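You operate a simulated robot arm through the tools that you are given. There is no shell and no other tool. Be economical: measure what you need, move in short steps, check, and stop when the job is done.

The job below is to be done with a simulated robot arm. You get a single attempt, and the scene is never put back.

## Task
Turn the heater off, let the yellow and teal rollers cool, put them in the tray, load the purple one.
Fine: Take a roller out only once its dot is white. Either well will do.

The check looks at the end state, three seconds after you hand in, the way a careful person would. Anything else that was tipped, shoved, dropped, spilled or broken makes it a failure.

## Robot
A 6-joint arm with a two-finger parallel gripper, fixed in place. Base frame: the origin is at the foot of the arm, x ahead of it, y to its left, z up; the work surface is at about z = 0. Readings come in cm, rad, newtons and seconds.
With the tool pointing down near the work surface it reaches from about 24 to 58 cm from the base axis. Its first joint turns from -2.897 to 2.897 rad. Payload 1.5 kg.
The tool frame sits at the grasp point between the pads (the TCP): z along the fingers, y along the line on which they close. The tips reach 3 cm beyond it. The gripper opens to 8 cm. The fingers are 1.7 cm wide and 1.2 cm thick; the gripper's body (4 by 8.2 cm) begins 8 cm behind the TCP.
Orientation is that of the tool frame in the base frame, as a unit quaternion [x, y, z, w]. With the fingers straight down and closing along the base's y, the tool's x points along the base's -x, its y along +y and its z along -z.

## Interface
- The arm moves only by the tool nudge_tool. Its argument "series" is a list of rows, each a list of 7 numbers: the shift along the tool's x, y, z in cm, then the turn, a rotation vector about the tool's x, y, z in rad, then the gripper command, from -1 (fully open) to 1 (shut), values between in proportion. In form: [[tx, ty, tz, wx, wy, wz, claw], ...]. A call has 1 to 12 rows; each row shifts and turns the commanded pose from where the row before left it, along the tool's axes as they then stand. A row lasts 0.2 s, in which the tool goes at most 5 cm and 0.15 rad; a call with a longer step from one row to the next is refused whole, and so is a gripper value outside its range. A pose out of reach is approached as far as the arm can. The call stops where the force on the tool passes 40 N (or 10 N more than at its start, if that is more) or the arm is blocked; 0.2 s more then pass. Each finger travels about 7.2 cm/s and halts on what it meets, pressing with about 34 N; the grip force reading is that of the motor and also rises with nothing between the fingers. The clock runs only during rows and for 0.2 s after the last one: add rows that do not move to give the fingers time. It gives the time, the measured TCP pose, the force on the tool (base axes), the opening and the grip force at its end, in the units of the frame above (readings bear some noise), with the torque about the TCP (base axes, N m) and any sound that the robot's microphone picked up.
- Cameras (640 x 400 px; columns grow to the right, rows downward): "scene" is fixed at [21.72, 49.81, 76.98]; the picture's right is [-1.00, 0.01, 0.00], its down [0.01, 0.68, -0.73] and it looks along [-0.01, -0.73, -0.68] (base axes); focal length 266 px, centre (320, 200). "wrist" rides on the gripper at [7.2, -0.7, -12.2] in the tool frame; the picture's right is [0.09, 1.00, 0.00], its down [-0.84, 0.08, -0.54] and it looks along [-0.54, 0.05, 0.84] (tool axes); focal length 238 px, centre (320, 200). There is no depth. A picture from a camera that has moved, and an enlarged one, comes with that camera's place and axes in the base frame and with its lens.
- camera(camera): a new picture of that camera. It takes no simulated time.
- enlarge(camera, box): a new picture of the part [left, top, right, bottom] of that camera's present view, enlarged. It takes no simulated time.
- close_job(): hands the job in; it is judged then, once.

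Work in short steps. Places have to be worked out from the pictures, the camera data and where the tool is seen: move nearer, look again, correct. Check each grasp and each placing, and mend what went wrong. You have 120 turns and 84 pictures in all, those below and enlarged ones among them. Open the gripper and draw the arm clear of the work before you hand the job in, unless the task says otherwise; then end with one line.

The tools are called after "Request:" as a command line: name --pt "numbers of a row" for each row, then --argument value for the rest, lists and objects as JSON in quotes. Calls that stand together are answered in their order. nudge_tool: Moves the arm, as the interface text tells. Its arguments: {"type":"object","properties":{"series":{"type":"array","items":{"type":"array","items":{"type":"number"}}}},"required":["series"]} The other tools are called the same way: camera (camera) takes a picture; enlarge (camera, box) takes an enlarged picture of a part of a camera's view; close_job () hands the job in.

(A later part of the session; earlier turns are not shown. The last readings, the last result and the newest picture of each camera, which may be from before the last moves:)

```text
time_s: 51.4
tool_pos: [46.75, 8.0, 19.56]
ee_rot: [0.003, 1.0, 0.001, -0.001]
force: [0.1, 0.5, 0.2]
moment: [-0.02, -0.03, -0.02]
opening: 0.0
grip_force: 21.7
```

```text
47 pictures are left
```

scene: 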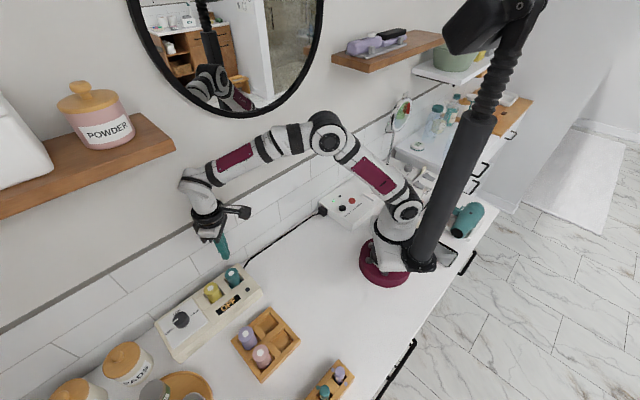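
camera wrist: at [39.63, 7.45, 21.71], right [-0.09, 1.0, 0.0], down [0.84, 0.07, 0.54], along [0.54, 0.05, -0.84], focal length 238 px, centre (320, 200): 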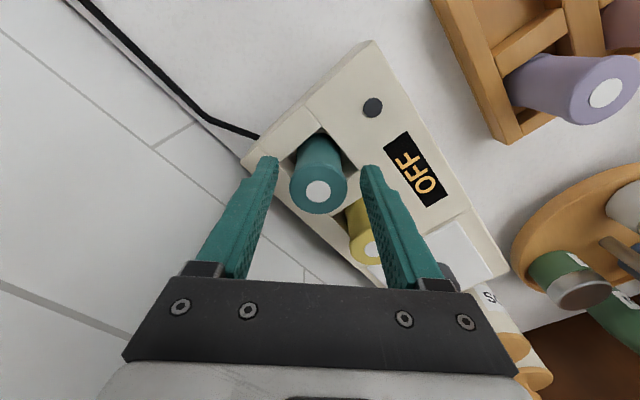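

It slipped out of the grip. Check the roller's state.

Request:
enlarge --camera "scene" --box '[180, 250, 276, 310]'

Request:
enlarge --camera "wrist" --box '[240, 60, 432, 180]'

```text
6.67 times, centred on (228, 280) of scene
camera zoom: at [21.72, 49.81, 76.98], right [-1.0, 0.01, 0.0], down [0.01, 0.68, -0.73], along [-0.01, -0.73, -0.68], focal length 1772 px, centre (933, -333)
```

zoom: 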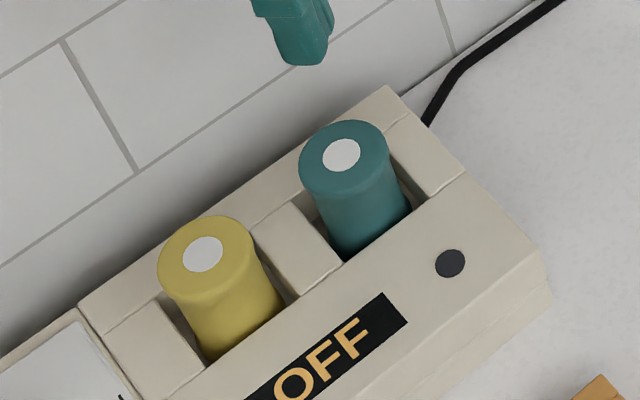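

```text
3.33 times, centred on (336, 120) of wrist
camera zoom: at [39.64, 7.33, 31.8], right [-0.09, 1.0, 0.0], down [0.84, 0.07, 0.54], along [0.54, 0.05, -0.84], focal length 794 px, centre (267, 467)
```

zoom: 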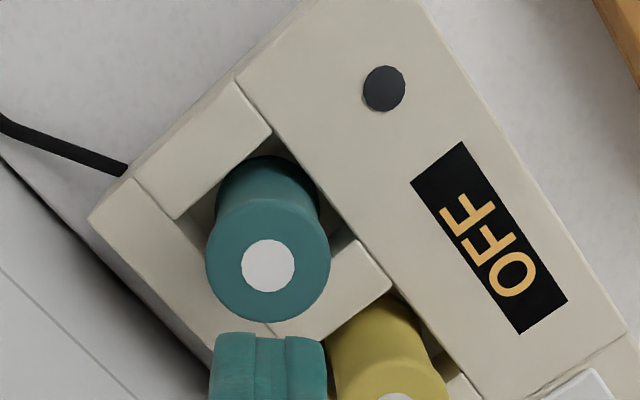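

The roller is still seated as before. I retry with a slightly deeper grip and a slow, checked lift.

Request:
nudge_tool --pt "-0.1 0 0 0 0 0 -0.4" --pt "0 0 2.5 0 0 0 -0.4" --pt "0 0 2.5 0 0 0 -0.4" --pt "0 0 2.5 0 0 0 -0.4" --pt "0 0 2 0 0 0 -0.4" --pt "0 0 0.7 0 0 0 -0.4" --pt "0 0 0 0 0 0 -0.4" --pt "0 0 0 0 0 0 1" --pt "0 0 0 0 0 0 1" --pt "0 0 0 0 0 0 1" --pt "0 0 0 0 0 0 1"

Request:
nudge_tool --pt "0 0 -0.3 0 0 0 1" --pt "0 0 -0.3 0 0 0 1" --pt "0 0 -0.3 0 0 0 1"

Request:
enlarge --camera "scene" --box '[180, 250, 276, 310]'

```text
time_s: 53.8
tool_pos: [47.06, 8.05, 9.36]
ee_rot: [0.004, 1.0, 0.002, -0.001]
force: [0.9, -0.5, 0.7]
moment: [0.01, -0.01, -0.02]
opening: 3.55
grip_force: 33.9
```

```text
time_s: 54.6
tool_pos: [46.96, 7.93, 10.2]
ee_rot: [0.003, 1.0, 0.001, 0.0]
force: [0.7, -0.6, -1.0]
moment: [0.0, -0.01, -0.01]
opening: 3.58
grip_force: 33.8
```

```text
6.67 times, centred on (228, 280) of scene
camera zoom: at [21.72, 49.81, 76.98], right [-1.0, 0.01, 0.0], down [0.01, 0.68, -0.73], along [-0.01, -0.73, -0.68], focal length 1772 px, centre (933, -333)
```

zoom: 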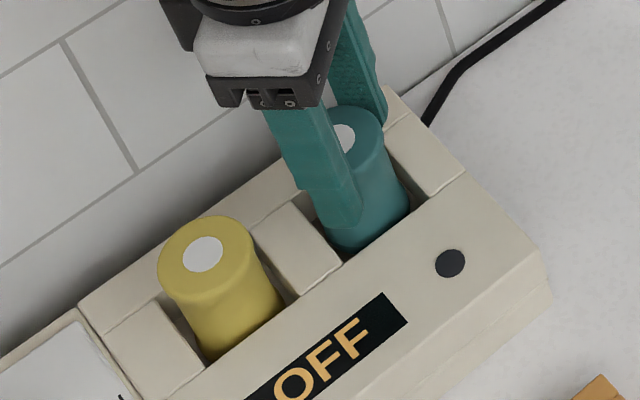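

The roller is coming up with the gripper. Continue slowly.

Request:
nudge_tool --pt "0 0 -0.5 0 0 0 1" --pt "0 0 -0.5 0 0 0 1" --pt "0 0 -0.5 0 0 0 1" --pt "0 0 -0.5 0 0 0 1" --pt "0 0 -0.5 0 0 0 1"

Request:
enlarge --camera "scene" --box '[180, 250, 276, 310]'

```text
time_s: 55.8
tool_pos: [46.98, 7.97, 12.74]
ee_rot: [0.004, 1.0, 0.003, -0.001]
force: [0.2, 0.0, -1.0]
moment: [0.01, 0.01, -0.01]
opening: 3.57
grip_force: 34.3
```

```text
6.67 times, centred on (228, 280) of scene
camera zoom: at [21.72, 49.81, 76.98], right [-1.0, 0.01, 0.0], down [0.01, 0.68, -0.73], along [-0.01, -0.73, -0.68], focal length 1772 px, centre (933, -333)
```

zoom: 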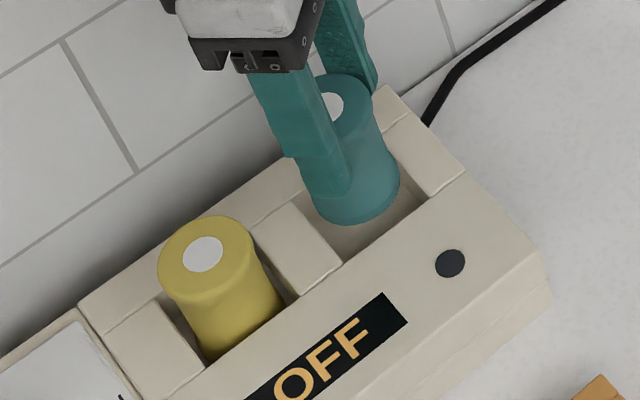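

Request:
nudge_tool --pt "0 0 -0.6 0 0 0 1" --pt "0 0 -0.7 0 0 0 1" --pt "0 0 -0.7 0 0 0 1" --pt "0 0 -0.7 0 0 0 1" --pt "0 0 -0.7 0 0 0 1" --pt "0 0 -0.7 0 0 0 1" --pt "0 0 -0.6 0 0 0 1" --pt "0 0 -0.3 0 0 0 1" --pt "0 0 0 0 0 0 1"

Request:
camera --camera "wrist"

Request:
enlarge --camera "scene" --box '[170, 220, 298, 300]'

```text
time_s: 57.8
tool_pos: [46.85, 8.01, 17.84]
ee_rot: [0.003, 1.0, 0.002, -0.001]
force: [0.0, -0.2, -0.6]
moment: [0.02, 0.02, -0.05]
opening: 3.56
grip_force: 34.0
```

```text
42 pictures are left
camera wrist: at [39.78, 7.35, 29.98], right [-0.09, 1.0, 0.0], down [0.84, 0.07, 0.54], along [0.54, 0.05, -0.84], focal length 238 px, centre (320, 200)
```

wrist: 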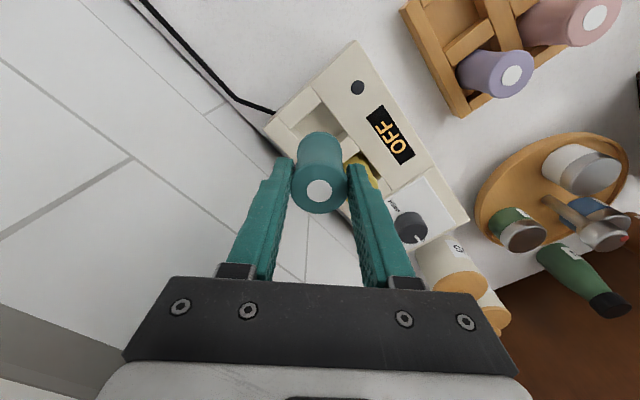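

```text
5.00 times, centred on (234, 260) of scene
camera zoom: at [21.72, 49.81, 76.98], right [-1.0, 0.01, 0.0], down [0.01, 0.68, -0.73], along [-0.01, -0.73, -0.68], focal length 1329 px, centre (750, -100)
```

zoom: 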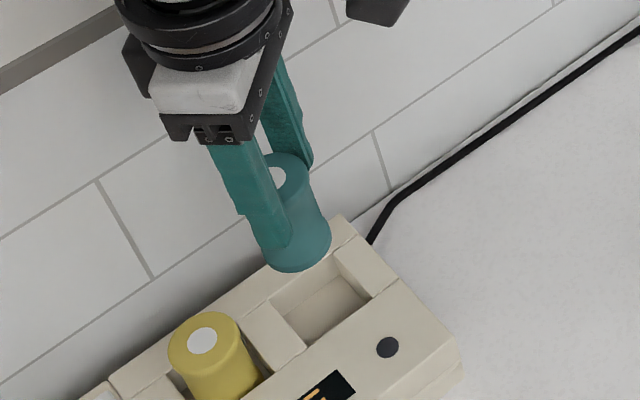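

Firmly held. Move slowly over the near free cell (36, 20).

Request:
nudge_tool --pt "0.5 0.6 0 0 0 0 1" --pt "1 1.15 0 0 0 0 1" --pt "1 1.15 0 0 0 0 1" --pt "1 1.15 0 0 0 0 1" --pt "1 1.15 0 0 0 0 1" --pt "1 1.15 0 0 0 0 1" --pt "1 1.15 0 0 0 0 1" --pt "1 1.15 0 0 0 0 1" --pt "1 1.15 0 0 0 0 1" --pt "1 1.15 0 0 0 0 1" --pt "0.65 0.6 0 0 0 0 1" --pt "0.5 0.55 0 0 0 0 1"

Request:
camera --camera "wrist"

Request:
enlarge --camera "scene" --box '[215, 270, 327, 390]'

```text
time_s: 60.4
tool_pos: [36.3, 20.19, 17.95]
ee_rot: [0.004, 1.0, 0.002, -0.001]
force: [1.0, -0.6, 0.0]
moment: [-0.01, -0.01, -0.01]
opening: 3.56
grip_force: 33.7
```

```text
40 pictures are left
camera wrist: at [29.13, 19.49, 29.98], right [-0.09, 1.0, 0.0], down [0.84, 0.07, 0.54], along [0.54, 0.05, -0.84], focal length 238 px, centre (320, 200)
```

wrist: 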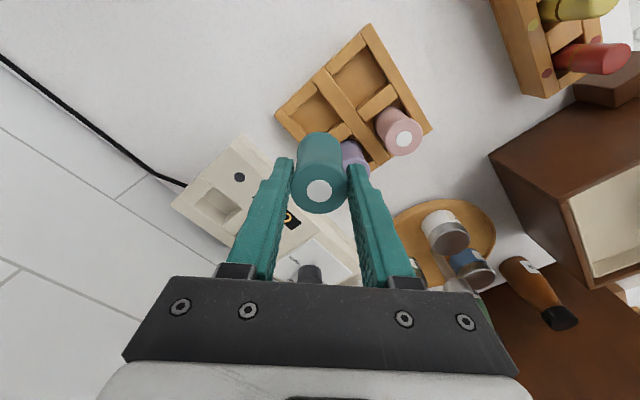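

```text
3.33 times, centred on (271, 330) of scene
camera zoom: at [21.72, 49.81, 76.98], right [-1.0, 0.01, 0.0], down [0.01, 0.68, -0.73], along [-0.01, -0.73, -0.68], focal length 886 px, centre (483, -233)
```

zoom: 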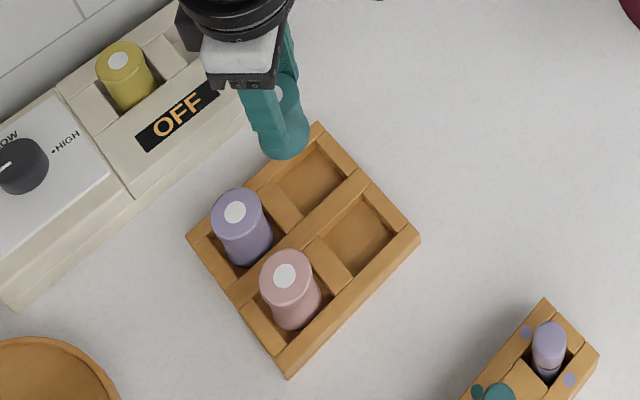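

The cell centre works out at (35.75, 19.65) from both cameras and the roller is at about (35.97, 20.05). Correct and lower to just above the rim.

Request:
nudge_tool --pt "0.22 -0.4 0.3 0 0 0 1" --pt "0 0 0.7 0 0 0 1" --pt "0 0 0.8 0 0 0 1" --pt "0 0 0.8 0 0 0 1" --pt "0 0 0.8 0 0 0 1" --pt "0 0 0.8 0 0 0 1" --pt "0 0 0.8 0 0 0 1" --pt "0 0 0.7 0 0 0 1" --pt "0 0 0.4 0 0 0 1" --pt "0 0 0 0 0 0 1"

Request:
enlarge --camera "scene" --box '[220, 280, 316, 340]'

Request:
enlarge --camera "wrist" --box '[240, 80, 432, 230]'

```text
time_s: 62.6
tool_pos: [36.07, 19.85, 11.69]
ee_rot: [0.003, 1.0, 0.002, -0.001]
force: [0.6, -0.2, 0.4]
moment: [-0.03, 0.04, 0.0]
opening: 3.56
grip_force: 33.8
```

```text
6.67 times, centred on (268, 310) of scene
camera zoom: at [21.72, 49.81, 76.98], right [-1.0, 0.01, 0.0], down [0.01, 0.68, -0.73], along [-0.01, -0.73, -0.68], focal length 1772 px, centre (667, -533)
```

zoom: 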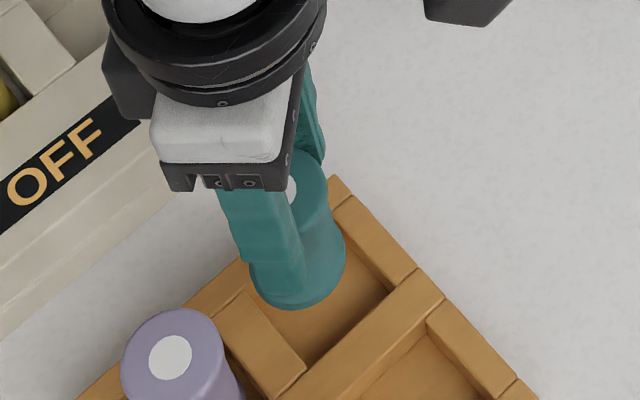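

```text
2.67 times, centred on (336, 155) of wrist
camera zoom: at [28.96, 19.12, 23.85], right [-0.09, 1.0, 0.0], down [0.84, 0.07, 0.54], along [0.54, 0.05, -0.84], focal length 636 px, centre (277, 320)
```

zoom: 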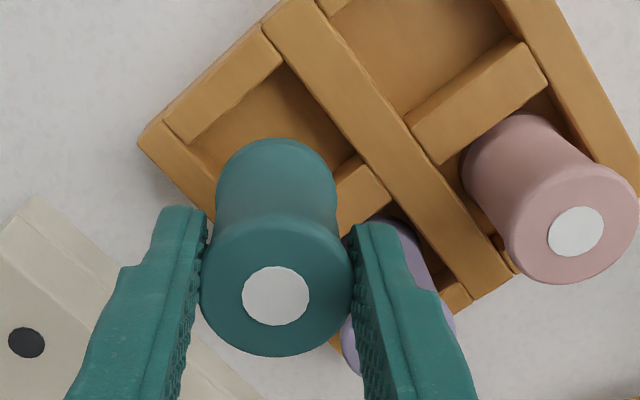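

The roller is at about (36.0, 19.8) and the cell at about (35.7, 19.7), so I shift -0.28 in x and lower to where the base should just enter.

Request:
nudge_tool --pt "0.28 -0.06 0 0 0 0 1" --pt "0 0 0.5 0 0 0 1" --pt "0 0 0.5 0 0 0 1" --pt "0 0 0.5 0 0 0 1" --pt "0 0 0.5 0 0 0 1" --pt "0 0 0.5 0 0 0 1" --pt "0 0 0 0 0 0 1"

Request:
enlarge --camera "scene" --box '[220, 280, 316, 340]'

Request:
enlarge --camera "wrist" --box '[240, 80, 432, 230]'

```text
time_s: 64.2
tool_pos: [35.85, 19.89, 9.26]
ee_rot: [0.004, 1.0, 0.002, -0.001]
force: [0.3, -0.1, -0.2]
moment: [-0.01, 0.0, 0.0]
opening: 3.58
grip_force: 33.7
```

```text
6.67 times, centred on (268, 310) of scene
camera zoom: at [21.72, 49.81, 76.98], right [-1.0, 0.01, 0.0], down [0.01, 0.68, -0.73], along [-0.01, -0.73, -0.68], focal length 1772 px, centre (667, -533)
```

zoom: 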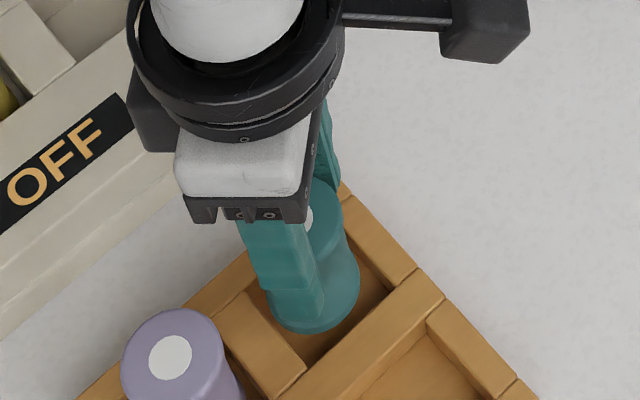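

```text
2.67 times, centred on (336, 155) of wrist
camera zoom: at [28.66, 19.12, 21.44], right [-0.09, 1.0, 0.0], down [0.84, 0.07, 0.54], along [0.54, 0.05, -0.84], focal length 636 px, centre (277, 320)
```

zoom: 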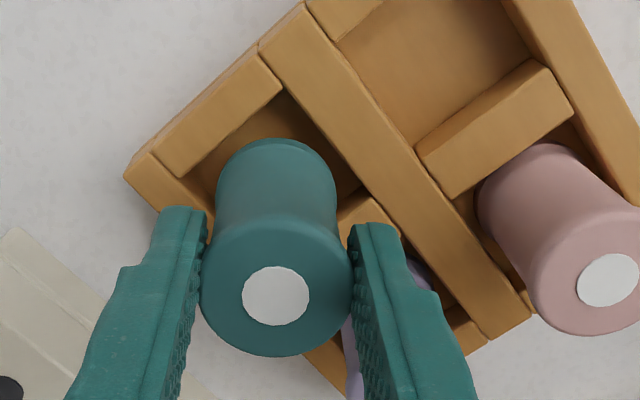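

The base appears centred over the cell. Lower gently.

Request:
nudge_tool --pt "0 0 0.3 0 0 0 1" --pt "0 0 0.3 0 0 0 1" --pt "0 0 0.3 0 0 0 1" --pt "0 0 0.2 0 0 0 1" --pt "0 0 0 0 0 0 1"

Request:
enlarge --camera "scene" --box '[220, 280, 316, 340]'

```text
time_s: 65.4
tool_pos: [35.76, 19.75, 8.16]
ee_rot: [0.003, 1.0, 0.001, -0.002]
force: [-1.2, 0.6, -0.5]
moment: [0.02, -0.03, 0.0]
opening: 3.58
grip_force: 34.0
```

```text
6.67 times, centred on (268, 310) of scene
camera zoom: at [21.72, 49.81, 76.98], right [-1.0, 0.01, 0.0], down [0.01, 0.68, -0.73], along [-0.01, -0.73, -0.68], focal length 1772 px, centre (667, -533)
```

zoom: 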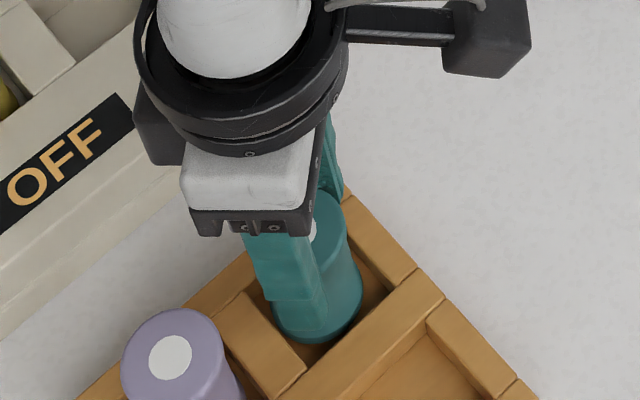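

No contact. Continue in small steps to the floor.

Request:
nudge_tool --pt "0 0 0.2 0 0 0 1" --pt "0 0 0.2 0 0 0 1" --pt "0 0 0.2 0 0 0 1" --pt "0 0 0.1 0 0 0 1" --pt "0 0 0 0 0 0 1"

Request:
enlarge --camera "wrist" --box '[240, 80, 432, 230]'

```text
time_s: 66.6
tool_pos: [35.9, 19.82, 7.44]
ee_rot: [0.003, 1.0, 0.003, 0.0]
force: [-5.1, -6.4, 23.2]
moment: [-0.3, 0.22, -0.03]
opening: 3.57
grip_force: 34.1
```

```text
2.67 times, centred on (336, 155) of wrist
camera zoom: at [28.7, 19.14, 19.64], right [-0.09, 1.0, 0.0], down [0.84, 0.07, 0.54], along [0.54, 0.05, -0.84], focal length 636 px, centre (277, 320)
```

zoom: 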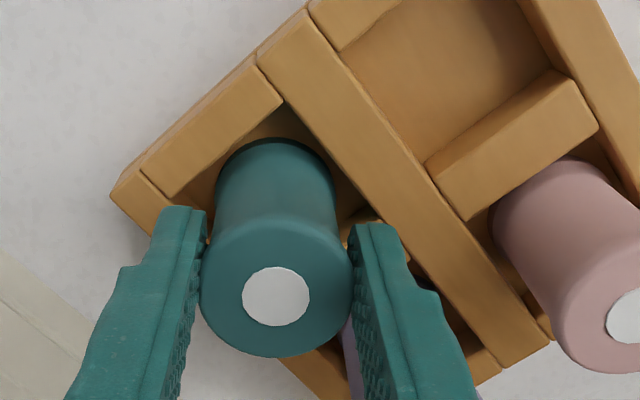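

23 N upward with the top at the expected ~7.7: it's on the floor. Release gently and rise.

Request:
nudge_tool --pt "0 0 -0.1 0 0 0 0.1" --pt "0 0 0 0 0 0 -0.2" --pt "0 0 0 0 0 0 -0.2" --pt "0 0 -2 0 0 0 -0.2" --pt "0 0 -3 0 0 0 -0.2" --pt "0 0 -3 0 0 0 -0.4" --pt "0 0 0 0 0 0 -0.4"

Request:
enlarge --camera "scene" --box '[220, 290, 316, 385]'

```text
time_s: 68.2
tool_pos: [35.82, 19.58, 15.72]
ee_rot: [0.004, 1.0, 0.002, 0.0]
force: [-0.6, 1.0, -0.1]
moment: [-0.02, 0.02, -0.02]
opening: 5.63
grip_force: 0.0
```

```text
4.21 times, centred on (268, 338) of scene
camera zoom: at [21.72, 49.81, 76.98], right [-1.0, 0.01, 0.0], down [0.01, 0.68, -0.73], along [-0.01, -0.73, -0.68], focal length 1119 px, centre (539, -379)
```

zoom: 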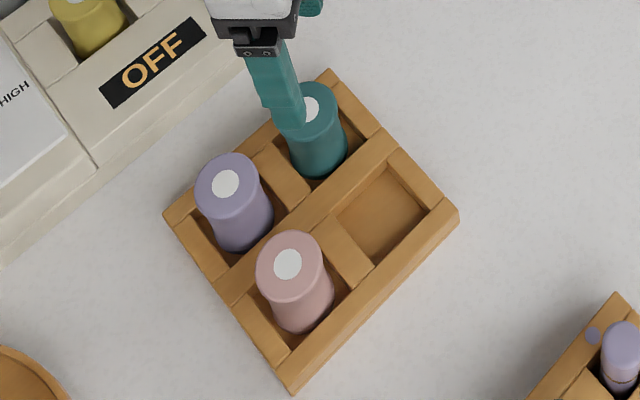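

Teal stands well. Now go above yellow (51.3, 12.6).

Request:
nudge_tool --pt "-3.87 -1.75 0 0 0 0 -0.4" --pt "-3.87 -1.75 0 0 0 0 -0.4" --pt "-3.87 -1.75 0 0 0 0 -0.4" --pt "-3.87 -1.75 0.5 0 0 0 -0.4" --pt "0 0 1 0 0 0 -0.4" --pt "0 0 0 0 0 0 -0.4"

Request:
camera --camera "wrist"

```text
time_s: 69.6
tool_pos: [51.2, 12.69, 14.04]
ee_rot: [0.004, 1.0, 0.002, -0.001]
force: [0.3, 0.0, -0.7]
moment: [0.0, 0.0, 0.03]
opening: 5.62
grip_force: 0.1
```

```text
31 pictures are left
camera wrist: at [44.04, 11.94, 26.12], right [-0.09, 1.0, 0.0], down [0.84, 0.07, 0.54], along [0.54, 0.05, -0.84], focal length 238 px, centre (320, 200)
```

wrist: 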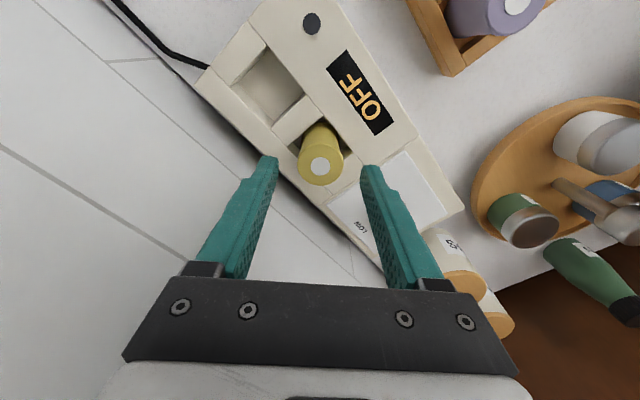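

Yellow confirmed at (51.5, 12.65). Descend, then close.

Request:
nudge_tool --pt "-0.25 0 1.5 0 0 0 -0.4" --pt "0 0 1.5 0 0 0 -0.4" --pt "0 0 1.2 0 0 0 -0.4" --pt "0 0 0.3 0 0 0 -0.4" --pt "0 0 0 0 0 0 -0.4" --pt "0 0 0 0 0 0 1" --pt "0 0 0 0 0 0 1" --pt "0 0 0 0 0 0 1" --pt "0 0 0 0 0 0 1"

Request:
nudge_tool --pt "0 0 -0.3 0 0 0 1" --pt "0 0 -0.4 0 0 0 1" --pt "0 0 -0.5 0 0 0 1" --pt "0 0 -0.5 0 0 0 1" --pt "0 0 -0.5 0 0 0 1" --pt "0 0 -0.5 0 0 0 1" --pt "0 0 -0.5 0 0 0 1" --pt "0 0 -0.5 0 0 0 1"

Request:
enlarge --camera "scene" --box '[150, 230, 278, 310]'

```text
time_s: 71.6
tool_pos: [51.41, 12.66, 9.42]
ee_rot: [0.004, 1.0, 0.002, 0.001]
force: [0.3, -0.2, -0.1]
moment: [-0.02, -0.01, -0.01]
opening: 3.57
grip_force: 33.8
```

```text
time_s: 73.4
tool_pos: [51.42, 12.65, 13.27]
ee_rot: [0.003, 1.0, 0.002, -0.001]
force: [0.2, -0.3, 0.1]
moment: [-0.01, -0.01, 0.0]
opening: 3.57
grip_force: 33.3
```

```text
5.00 times, centred on (214, 270) of scene
camera zoom: at [21.72, 49.81, 76.98], right [-1.0, 0.01, 0.0], down [0.01, 0.68, -0.73], along [-0.01, -0.73, -0.68], focal length 1329 px, centre (850, -150)
```

zoom: 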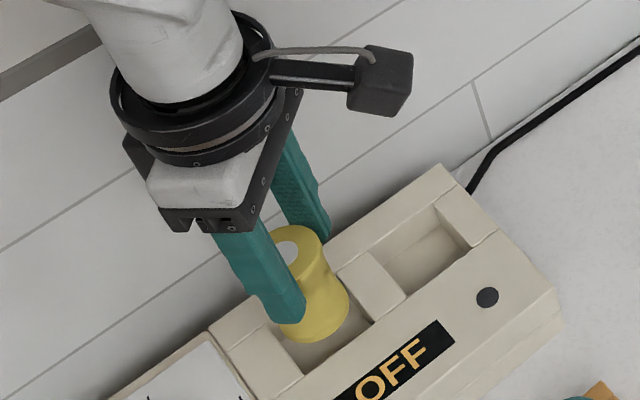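

Yellow comes out. Lift on and carry it over the far cell.

Request:
nudge_tool --pt "0 0 -0.7 0 0 0 1" --pt "0 0 -0.8 0 0 0 1" --pt "0 0 -0.8 0 0 0 1" --pt "0 0 -0.8 0 0 0 1" --pt "0 0 -0.8 0 0 0 1" --pt "0.4 0.2 -0.5 0 0 0 1" --pt "1 0.6 0 0 0 0 1" --pt "1.6 0.9 0 0 0 0 1" --pt "1.6 0.9 0 0 0 0 1" --pt "1.6 0.9 0 0 0 0 1" --pt "1.6 0.9 0 0 0 0 1" --pt "1.6 0.9 0 0 0 0 1"

Request:
nudge_tool --pt "1.6 0.9 0 0 0 0 1" --pt "1.6 0.9 0 0 0 0 1" --pt "1.6 0.9 0 0 0 0 1" --pt "1.6 0.9 0 0 0 0 1" --pt "1.6 0.9 0 0 0 0 1" --pt "1.6 0.9 0 0 0 0 1" --pt "0.6 0.4 0 0 0 0 1" --pt "0.4 0.25 0 0 0 0 1" --pt "0 0 0 0 0 0 1"

Request:
enlarge --camera "wrist" --box '[240, 80, 432, 230]'

Request:
enlarge --camera "scene" --box '[220, 290, 316, 385]'

```text
time_s: 76.0
tool_pos: [42.14, 17.96, 17.63]
ee_rot: [0.003, 1.0, 0.002, 0.0]
force: [-0.3, 0.0, -0.7]
moment: [-0.01, -0.02, 0.01]
opening: 3.55
grip_force: 34.4
```

```text
time_s: 78.0
tool_pos: [31.51, 24.05, 17.65]
ee_rot: [0.004, 1.0, 0.002, -0.001]
force: [-0.2, -0.2, -0.4]
moment: [0.01, 0.02, -0.03]
opening: 3.58
grip_force: 33.9
```

```text
2.67 times, centred on (336, 155) of wrist
camera zoom: at [24.46, 23.45, 29.8], right [-0.09, 1.0, 0.0], down [0.84, 0.07, 0.54], along [0.54, 0.05, -0.84], focal length 636 px, centre (277, 320)
```

zoom: 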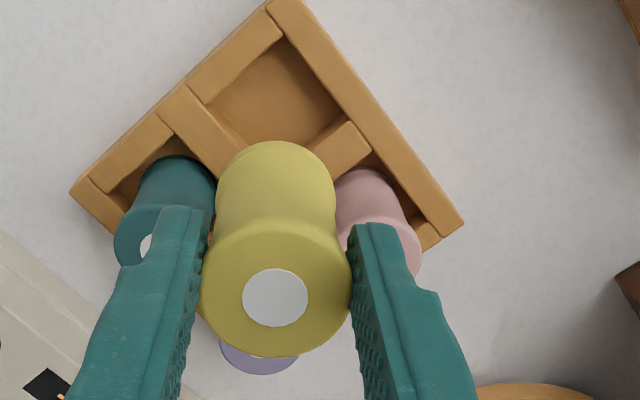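

```text
4.21 times, centred on (268, 338) of scene
camera zoom: at [21.72, 49.81, 76.98], right [-1.0, 0.01, 0.0], down [0.01, 0.68, -0.73], along [-0.01, -0.73, -0.68], focal length 1119 px, centre (539, -379)
```

zoom: 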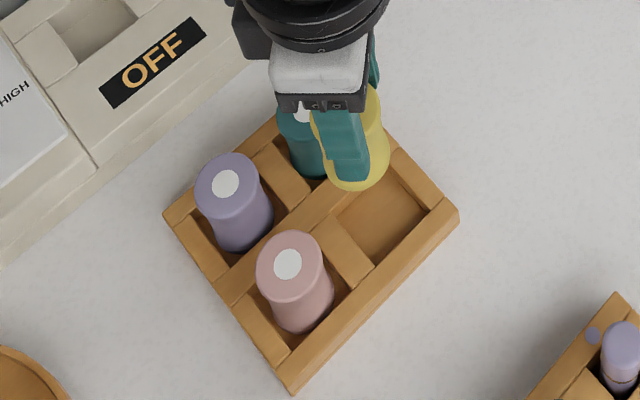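

Cell centre at (31.5, 24.15) and the roller at about (31.5, 24.1), so aligned. Lower.

Request:
nudge_tool --pt "0 0.07 0.5 0 0 0 1" --pt "0 0 0.8 0 0 0 1" --pt "0 0 0.9 0 0 0 1" --pt "0 0 0.9 0 0 0 1" --pt "0 0 0.9 0 0 0 1" --pt "0 0 0.9 0 0 0 1" --pt "0 0 0.9 0 0 0 1" --pt "0 0 0.8 0 0 0 1" --pt "0 0 0.8 0 0 0 1" --pt "0 0 0.5 0 0 0 1" --pt "0 0 0.3 0 0 0 1" --pt "0 0 0 0 0 0 1"

Request:
enlarge --camera "wrist" --box '[240, 80, 432, 230]'

Request:
enlarge --camera "scene" --box '[220, 290, 316, 385]'

```text
time_s: 80.6
tool_pos: [31.61, 24.23, 9.45]
ee_rot: [0.004, 1.0, 0.001, -0.001]
force: [-0.8, 0.2, -0.1]
moment: [-0.01, 0.0, -0.01]
opening: 3.56
grip_force: 34.5
```

```text
2.67 times, centred on (336, 155) of wrist
camera zoom: at [24.44, 23.55, 21.66], right [-0.09, 1.0, 0.0], down [0.84, 0.07, 0.54], along [0.54, 0.05, -0.84], focal length 636 px, centre (277, 320)
```

zoom: 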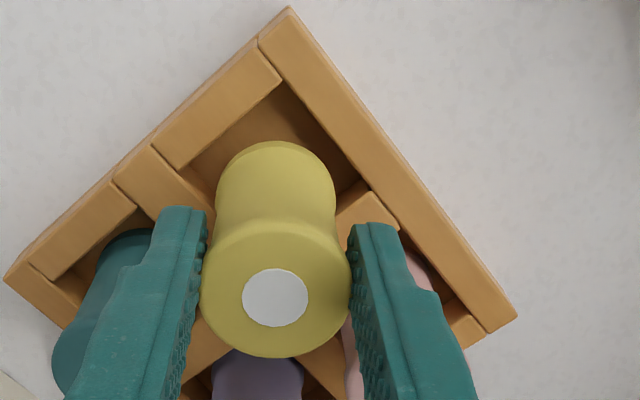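

```text
4.21 times, centred on (268, 338) of scene
camera zoom: at [21.72, 49.81, 76.98], right [-1.0, 0.01, 0.0], down [0.01, 0.68, -0.73], along [-0.01, -0.73, -0.68], focal length 1119 px, centre (539, -379)
```

zoom: 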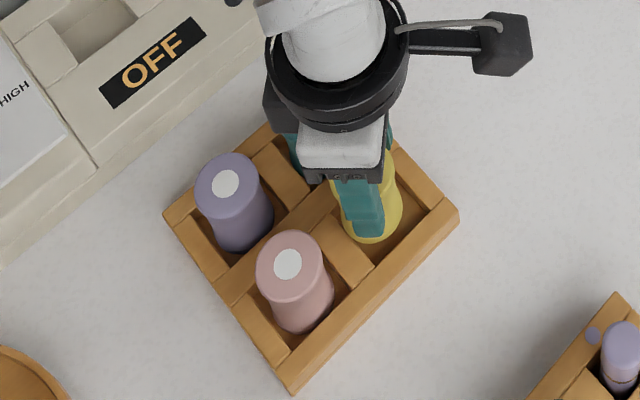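

Same picture as teal at this height. Lower to the floor.

Request:
nudge_tool --pt "0 0 0.3 0 0 0 1" --pt "0 0 0.3 0 0 0 1" --pt "0 0 0.3 0 0 0 1" --pt "0 0 0.3 0 0 0 1" --pt "0 0 0.25 0 0 0 1" --pt "0 0 0.2 0 0 0 1" --pt "0 0 0.15 0 0 0 1" --pt "0 0 0.15 0 0 0 1" --pt "0 0 0 0 0 0 1"

```text
time_s: 82.0
tool_pos: [31.62, 24.31, 8.09]
ee_rot: [0.004, 1.0, 0.004, 0.0]
force: [-3.5, -1.7, 11.8]
moment: [-0.08, 0.05, -0.03]
opening: 3.53
grip_force: 34.4
stopped in row 6: the force on the tool passed its limit at 46 N (the readings are from after the stop); the commanded pose is now the measured one
```

Contact about 0.6 cm earlier than with teal; look at it.

Request:
enlarge --camera "wrist" --box '[240, 80, 432, 230]'

Request:
enlarge --camera "scene" --box '[250, 300, 314, 364]'

```text
2.67 times, centred on (336, 155) of wrist
camera zoom: at [24.49, 23.58, 20.18], right [-0.09, 1.0, 0.0], down [0.84, 0.07, 0.54], along [0.54, 0.05, -0.84], focal length 636 px, centre (277, 320)
```

zoom: 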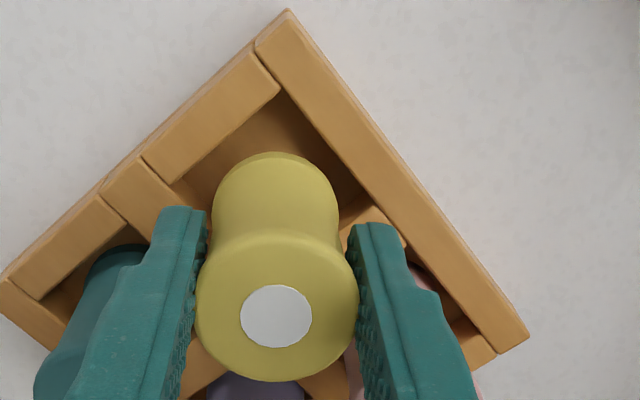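

```text
6.25 times, centred on (282, 332) of scene
camera zoom: at [21.72, 49.81, 76.98], right [-1.0, 0.01, 0.0], down [0.01, 0.68, -0.73], along [-0.01, -0.73, -0.68], focal length 1661 px, centre (558, -625)
```

zoom: 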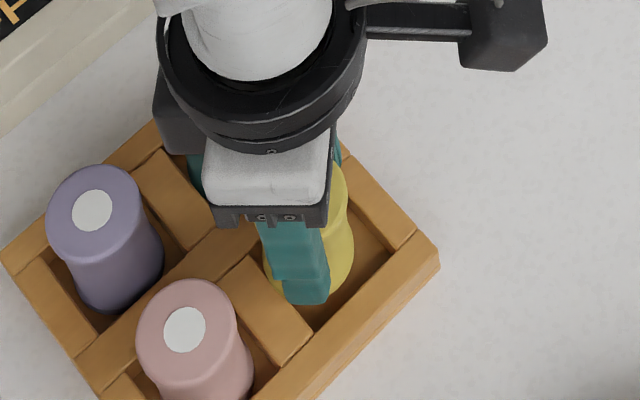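

The base sits on the +x rim edge and the roller slid up in the grip; the cell centre is nearer (31.15, 24.0). Lift 0.5, shift, and retry gently.

Request:
nudge_tool --pt "0 0 -0.3 0 0 0 1" --pt "0 0 -0.2 0 0 0 1" --pt "0.2 -0.1 0 0 0 0 1" --pt "0.22 -0.1 0 0 0 0 1" --pt "0 0 0 0 0 0 1"

Request:
nudge_tool --pt "0 0 0.2 0 0 0 1" --pt "0 0 0.2 0 0 0 1" --pt "0 0 0.2 0 0 0 1" --pt "0 0 0.2 0 0 0 1" --pt "0 0 0 0 0 0 1"

Request:
enlarge --camera "wrist" --box '[240, 80, 432, 230]'

```text
time_s: 83.2
tool_pos: [31.2, 24.07, 8.53]
ee_rot: [0.004, 1.0, 0.003, 0.0]
force: [-0.2, 0.2, -0.9]
moment: [0.0, 0.02, -0.01]
opening: 3.56
grip_force: 33.6
```

```text
time_s: 84.4
tool_pos: [31.11, 24.13, 7.73]
ee_rot: [0.004, 1.0, 0.003, 0.0]
force: [0.1, -0.6, 0.6]
moment: [0.0, -0.02, -0.03]
opening: 3.55
grip_force: 33.9
```

```text
2.67 times, centred on (336, 155) of wrist
camera zoom: at [24.04, 23.4, 19.87], right [-0.09, 1.0, 0.0], down [0.84, 0.07, 0.54], along [0.54, 0.05, -0.84], focal length 636 px, centre (277, 320)
```

zoom: 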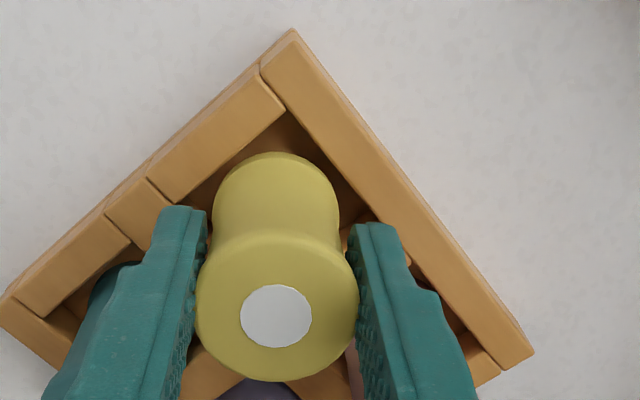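

No contact now, below the earlier blocking height: it has entered. Continue down.

Request:
nudge_tool --pt "0 0 0.2 0 0 0 1" --pt "0 0 0.2 0 0 0 1" --pt "0 0 0.2 0 0 0 1" --pt "0 0 0.2 0 0 0 1" --pt "0 0 0 0 0 0 1"

Request:
enlarge --camera "scene" --box '[250, 300, 314, 364]'

```text
time_s: 85.6
tool_pos: [31.1, 24.07, 6.91]
ee_rot: [0.003, 1.0, 0.002, 0.0]
force: [-0.1, -0.2, -0.5]
moment: [0.0, 0.01, 0.03]
opening: 3.57
grip_force: 33.9
```

```text
6.25 times, centred on (282, 332) of scene
camera zoom: at [21.72, 49.81, 76.98], right [-1.0, 0.01, 0.0], down [0.01, 0.68, -0.73], along [-0.01, -0.73, -0.68], focal length 1661 px, centre (558, -625)
```

zoom: 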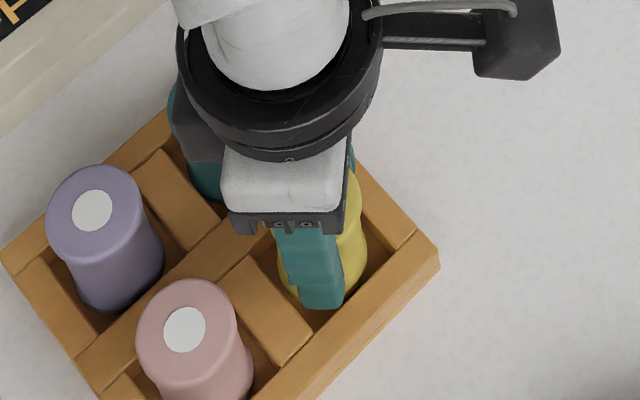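

Request:
nudge_tool --pt "0 0 0.15 0 0 0 1" --pt "0 0 0.15 0 0 0 1" --pt "0 0 0.1 0 0 0 1" --pt "0 0 0 0 0 0 1"

```text
time_s: 86.6
tool_pos: [31.22, 24.0, 6.54]
ee_rot: [0.004, 1.0, 0.003, 0.0]
force: [-1.3, -0.6, 12.2]
moment: [-0.09, 0.31, 0.0]
opening: 3.56
grip_force: 33.7
```

Floor contact (12 N) at the expected height. Release and rise.

Request:
nudge_tool --pt "0 0 -0.05 0 0 0 0.1" --pt "0 0 0 0 0 0 -0.15" --pt "0 0 0 0 0 0 -0.15" --pt "0 0 -2 0 0 0 -0.15" --pt "0 0 -3 0 0 0 -0.15" --pt "0 0 -4 0 0 0 -0.3" --pt "0 0 0 0 0 0 -0.4"

Request:
enlarge --camera "scene" --box '[220, 290, 316, 385]'

Request:
camera --camera "wrist"

```text
time_s: 88.2
tool_pos: [31.37, 23.96, 15.46]
ee_rot: [0.004, 1.0, 0.003, -0.001]
force: [-0.1, 0.7, 0.4]
moment: [-0.01, 0.03, -0.02]
opening: 5.6
grip_force: 0.0
```

```text
4.21 times, centred on (268, 338) of scene
camera zoom: at [21.72, 49.81, 76.98], right [-1.0, 0.01, 0.0], down [0.01, 0.68, -0.73], along [-0.01, -0.73, -0.68], focal length 1119 px, centre (539, -379)
```

zoom: 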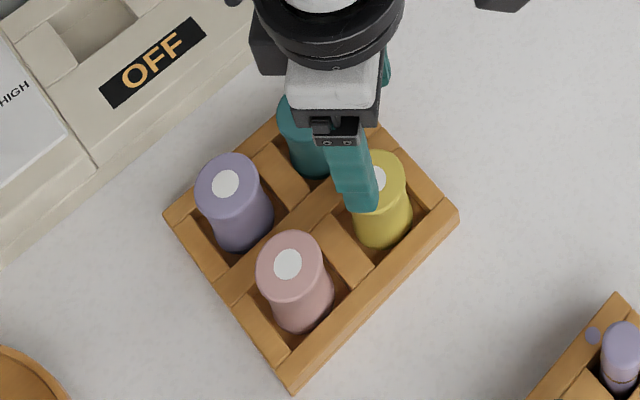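

```text
20 pictures are left
camera wrist: at [24.12, 23.24, 27.66], right [-0.09, 1.0, 0.0], down [0.84, 0.07, 0.54], along [0.54, 0.05, -0.84], focal length 238 px, centre (320, 200)
```

wrist: 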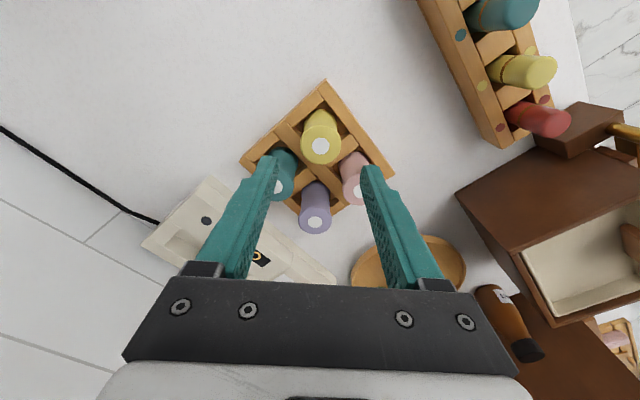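

Yellow is seated and the tray unmoved. Now over purple.

Request:
nudge_tool --pt "-3 0 0 0 0 0 -0.4" --pt "-3 0 0 0 0 0 -0.4" --pt "-2.7 0 0 0 0 0 -0.4" --pt "0 0 3 0 0 0 -0.4" --pt "0 0 0 0 0 0 -0.4"

Request:
enlarge --camera "wrist" --box '[240, 80, 432, 230]'

```text
time_s: 89.4
tool_pos: [40.05, 24.16, 12.64]
ee_rot: [0.003, 1.0, 0.003, 0.0]
force: [0.0, -0.2, -0.2]
moment: [0.0, 0.0, -0.03]
opening: 5.59
grip_force: 0.1
```

```text
2.67 times, centred on (336, 155) of wrist
camera zoom: at [32.98, 23.48, 24.77], right [-0.09, 1.0, 0.0], down [0.84, 0.07, 0.54], along [0.54, 0.05, -0.84], focal length 636 px, centre (277, 320)
```

zoom: 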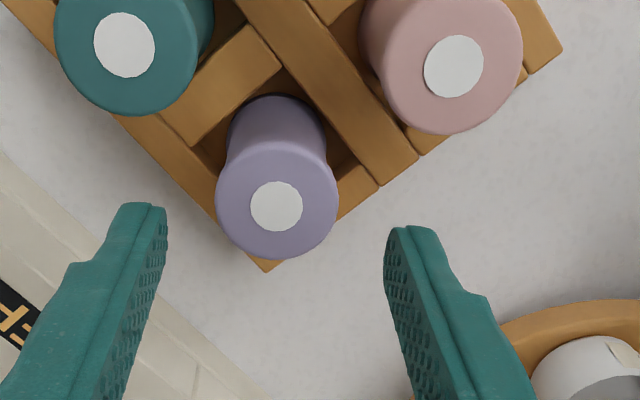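

Purple at (40.1, 24.15), directly below. Descend to TCP 7.35, grip, lift slowly.

Request:
nudge_tool --pt "0 0 1.8 0 0 0 -0.4" --pt "0 0 1.8 0 0 0 -0.4" --pt "0 0 1.2 0 0 0 -0.4" --pt "0 0 0.45 0 0 0 -0.4" --pt "0 0 0 0 0 0 -0.4" --pt "0 0 0 0 0 0 1" --pt "0 0 0 0 0 0 1" --pt "0 0 0 0 0 0 1" --pt "0 0 0 0 0 0 1"

Request:
nudge_tool --pt "0 0 -0.3 0 0 0 1" --pt "0 0 -0.4 0 0 0 1" --pt "0 0 -0.5 0 0 0 1" --pt "0 0 -0.6 0 0 0 1" --pt "0 0 -0.7 0 0 0 1" --pt "0 0 -0.8 0 0 0 1" --pt "0 0 -0.8 0 0 0 1" --pt "0 0 -0.8 0 0 0 1" --pt "0 0 -0.8 0 0 0 1" --pt "0 0 -0.8 0 0 0 1" --pt "0 0 -0.6 0 0 0 1" --pt "0 0 -0.4 0 0 0 1"

Request:
enlarge --camera "wrist" --box '[240, 80, 432, 230]'

```text
time_s: 91.4
tool_pos: [39.96, 24.19, 7.19]
ee_rot: [0.003, 1.0, 0.001, 0.0]
force: [-0.3, -0.4, -0.4]
moment: [-0.01, 0.02, 0.0]
opening: 3.58
grip_force: 34.1
```

```text
time_s: 94.0
tool_pos: [39.97, 24.07, 14.73]
ee_rot: [0.004, 1.0, 0.002, 0.0]
force: [-0.1, -0.6, -0.5]
moment: [0.02, 0.02, 0.01]
opening: 3.59
grip_force: 34.0
```

```text
2.67 times, centred on (336, 155) of wrist
camera zoom: at [32.87, 23.29, 26.9], right [-0.09, 1.0, 0.0], down [0.84, 0.07, 0.54], along [0.54, 0.05, -0.84], focal length 636 px, centre (277, 320)
```

zoom: 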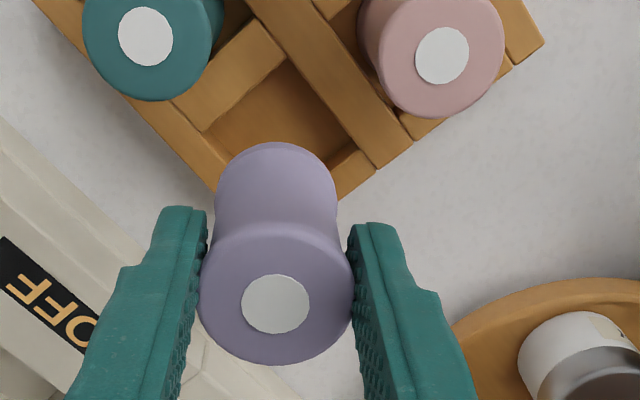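

Purple is held. Raise to 18 and carry it over the teal well at (46.85, 8.1).

Request:
nudge_tool --pt "0 0 -0.6 0 0 0 1" --pt "0 0 -0.8 0 0 0 1" --pt "0 0 -0.8 0 0 0 1" --pt "0 0 -0.6 0 0 0 1" --pt "-0.3 -0.8 -0.3 0 0 0 1" --pt "-0.6 -1.4 0 0 0 0 1" --pt "-0.6 -1.4 0 0 0 0 1" --pt "-0.6 -1.4 0 0 0 0 1" --pt "-0.6 -1.4 0 0 0 0 1" --pt "-0.6 -1.4 0 0 0 0 1" --pt "-0.6 -1.4 0 0 0 0 1" --pt "-0.6 -1.4 0 0 0 0 1"

Request:
nudge_tool --pt "-0.6 -1.4 0 0 0 0 1" --pt "-0.6 -1.4 0 0 0 0 1" --pt "-0.6 -1.3 0 0 0 0 1" --pt "-0.6 -1.2 0 0 0 0 1" --pt "0 0 0 0 0 0 1"

Request:
enlarge --camera "wrist" --box '[240, 80, 432, 230]'

Request:
enlarge --camera "scene" --box '[170, 230, 298, 310]'

```text
time_s: 96.6
tool_pos: [44.37, 13.44, 17.83]
ee_rot: [0.004, 1.0, 0.002, 0.0]
force: [0.0, 0.3, -0.5]
moment: [0.0, 0.02, 0.02]
opening: 3.56
grip_force: 33.3
```

```text
time_s: 97.8
tool_pos: [46.75, 7.93, 17.64]
ee_rot: [0.004, 1.0, 0.003, 0.001]
force: [-0.5, 0.1, -0.3]
moment: [0.02, 0.0, 0.01]
opening: 3.56
grip_force: 33.8
```

```text
2.67 times, centred on (336, 155) of wrist
camera zoom: at [39.6, 7.36, 29.92], right [-0.09, 1.0, 0.0], down [0.84, 0.07, 0.54], along [0.54, 0.05, -0.84], focal length 636 px, centre (277, 320)
```

zoom: 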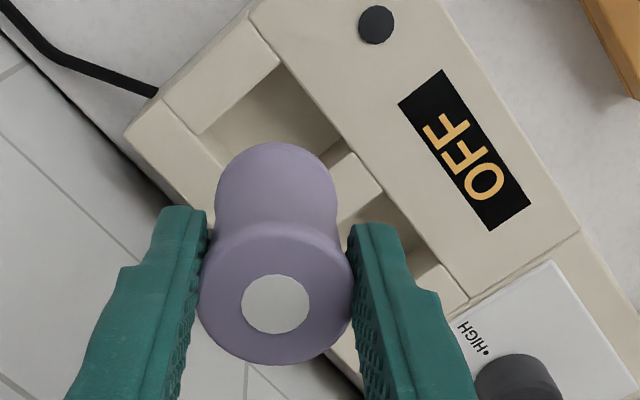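

```text
5.00 times, centred on (234, 270) of scene
camera zoom: at [21.72, 49.81, 76.98], right [-1.0, 0.01, 0.0], down [0.01, 0.68, -0.73], along [-0.01, -0.73, -0.68], focal length 1329 px, centre (750, -150)
```

zoom: 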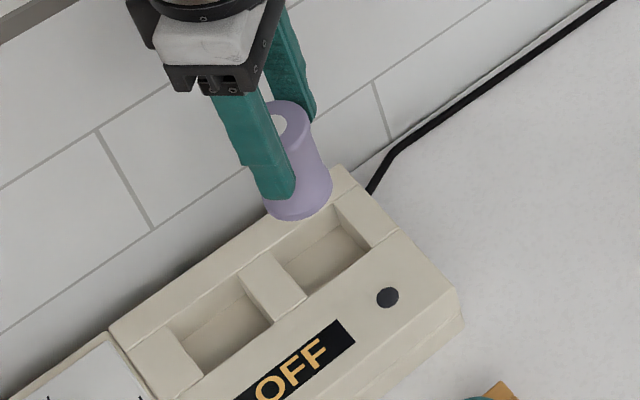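

Well centre at about (46.75, 8.1). Lower to just above the heater surface with a small y correction.

Request:
nudge_tool --pt "0 0.15 0.4 0 0 0 1" --pt "0 0 0.8 0 0 0 1" --pt "0 0 0.9 0 0 0 1" --pt "0 0 0.9 0 0 0 1" --pt "0 0 0.9 0 0 0 1" --pt "0 0 0.6 0 0 0 1" --pt "0 0 0.3 0 0 0 1" --pt "0 0 0 0 0 0 1"

Request:
enlarge --camera "wrist" --box '[240, 80, 432, 230]'

Request:
enlarge --camera "scene" --box '[190, 250, 270, 300]'

```text
time_s: 99.6
tool_pos: [46.69, 8.31, 13.04]
ee_rot: [0.004, 1.0, 0.003, 0.0]
force: [-0.1, 0.2, -0.3]
moment: [-0.02, -0.02, 0.01]
opening: 3.59
grip_force: 33.8
```

```text
2.67 times, centred on (336, 155) of wrist
camera zoom: at [39.57, 7.46, 25.14], right [-0.09, 1.0, 0.0], down [0.84, 0.07, 0.54], along [0.54, 0.05, -0.84], focal length 636 px, centre (277, 320)
```

zoom: 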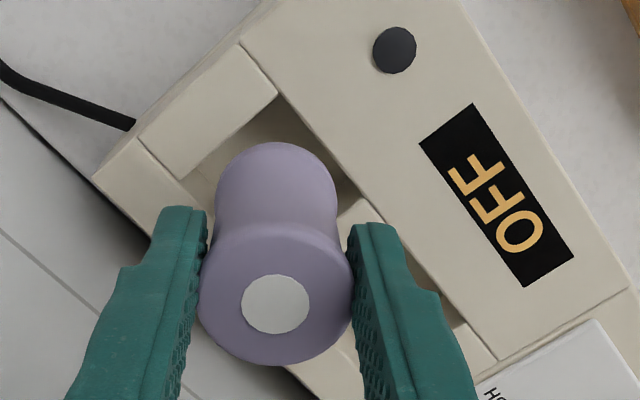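

```text
8.00 times, centred on (230, 275) of scene
camera zoom: at [21.72, 49.81, 76.98], right [-1.0, 0.01, 0.0], down [0.01, 0.68, -0.73], along [-0.01, -0.73, -0.68], focal length 2126 px, centre (1040, -400)
```

zoom: 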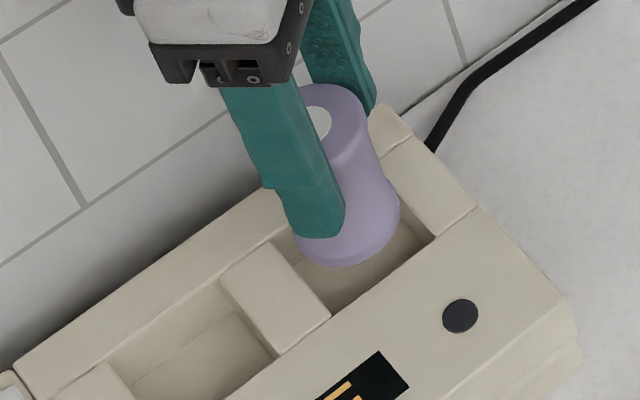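

The base is about 0.2 cm too far in +y. Correct, then step down slowly, watching force.

Request:
nudge_tool --pt "0.05 -0.2 0 0 0 0 1" --pt "0 0 0.3 0 0 0 1" --pt "0 0 0.3 0 0 0 1" --pt "0 0 0.3 0 0 0 1" --pt "0 0 0.2 0 0 0 1" --pt "0 0 0.2 0 0 0 1" --pt "0 0 0.2 0 0 0 1" --pt "0 0 0 0 0 0 1"

Request:
enlarge --camera "scene" --box '[190, 250, 270, 300]'

```text
time_s: 101.4
tool_pos: [46.66, 7.86, 11.62]
ee_rot: [0.003, 1.0, 0.003, 0.001]
force: [0.4, 0.2, 0.3]
moment: [0.01, 0.0, -0.02]
opening: 3.62
grip_force: 34.6
```

```text
8.00 times, centred on (230, 275) of scene
camera zoom: at [21.72, 49.81, 76.98], right [-1.0, 0.01, 0.0], down [0.01, 0.68, -0.73], along [-0.01, -0.73, -0.68], focal length 2126 px, centre (1040, -400)
```

zoom: 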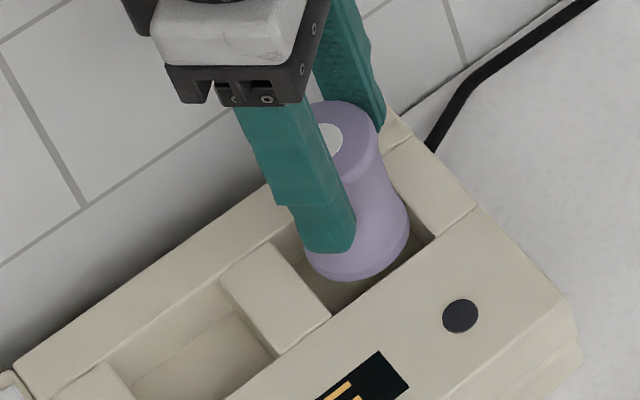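

No contact and the base looks to be entering. Continue with a tiny centring shift.

Request:
nudge_tool --pt "-0.08 0.08 0 0 0 0 1" --pt "0 0 0.25 0 0 0 1" --pt "0 0 0.25 0 0 0 1" --pt "0 0 0.25 0 0 0 1" --pt "0 0 0.25 0 0 0 1" --pt "0 0 0 0 0 0 1"

Request:
nudge_tool --pt "0 0 0.25 0 0 0 1" --pt "0 0 0.2 0 0 0 1" --pt "0 0 0.2 0 0 0 1" --pt "0 0 0.15 0 0 0 1" --pt "0 0 0 0 0 0 1"

Request:
enlarge --camera "scene" --box '[190, 250, 270, 300]'

```text
time_s: 102.8
tool_pos: [46.76, 8.1, 10.48]
ee_rot: [0.004, 1.0, 0.002, 0.0]
force: [0.9, 0.4, -0.7]
moment: [-0.01, -0.04, 0.0]
opening: 3.61
grip_force: 34.4
```

```text
time_s: 104.0
tool_pos: [46.74, 8.07, 9.65]
ee_rot: [0.004, 1.0, 0.002, 0.0]
force: [0.9, 0.4, -0.2]
moment: [-0.02, 0.01, -0.02]
opening: 3.56
grip_force: 34.0
```

```text
8.00 times, centred on (230, 275) of scene
camera zoom: at [21.72, 49.81, 76.98], right [-1.0, 0.01, 0.0], down [0.01, 0.68, -0.73], along [-0.01, -0.73, -0.68], focal length 2126 px, centre (1040, -400)
```

zoom: 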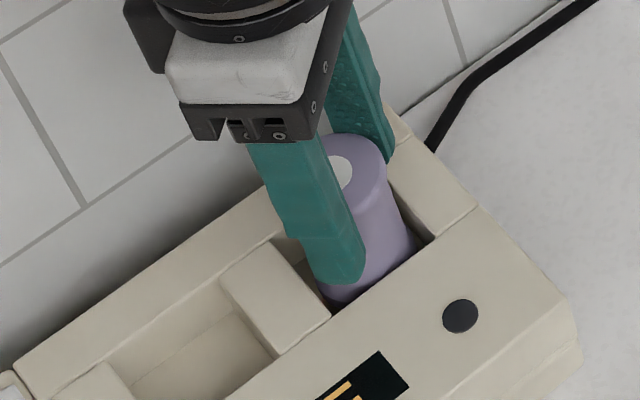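

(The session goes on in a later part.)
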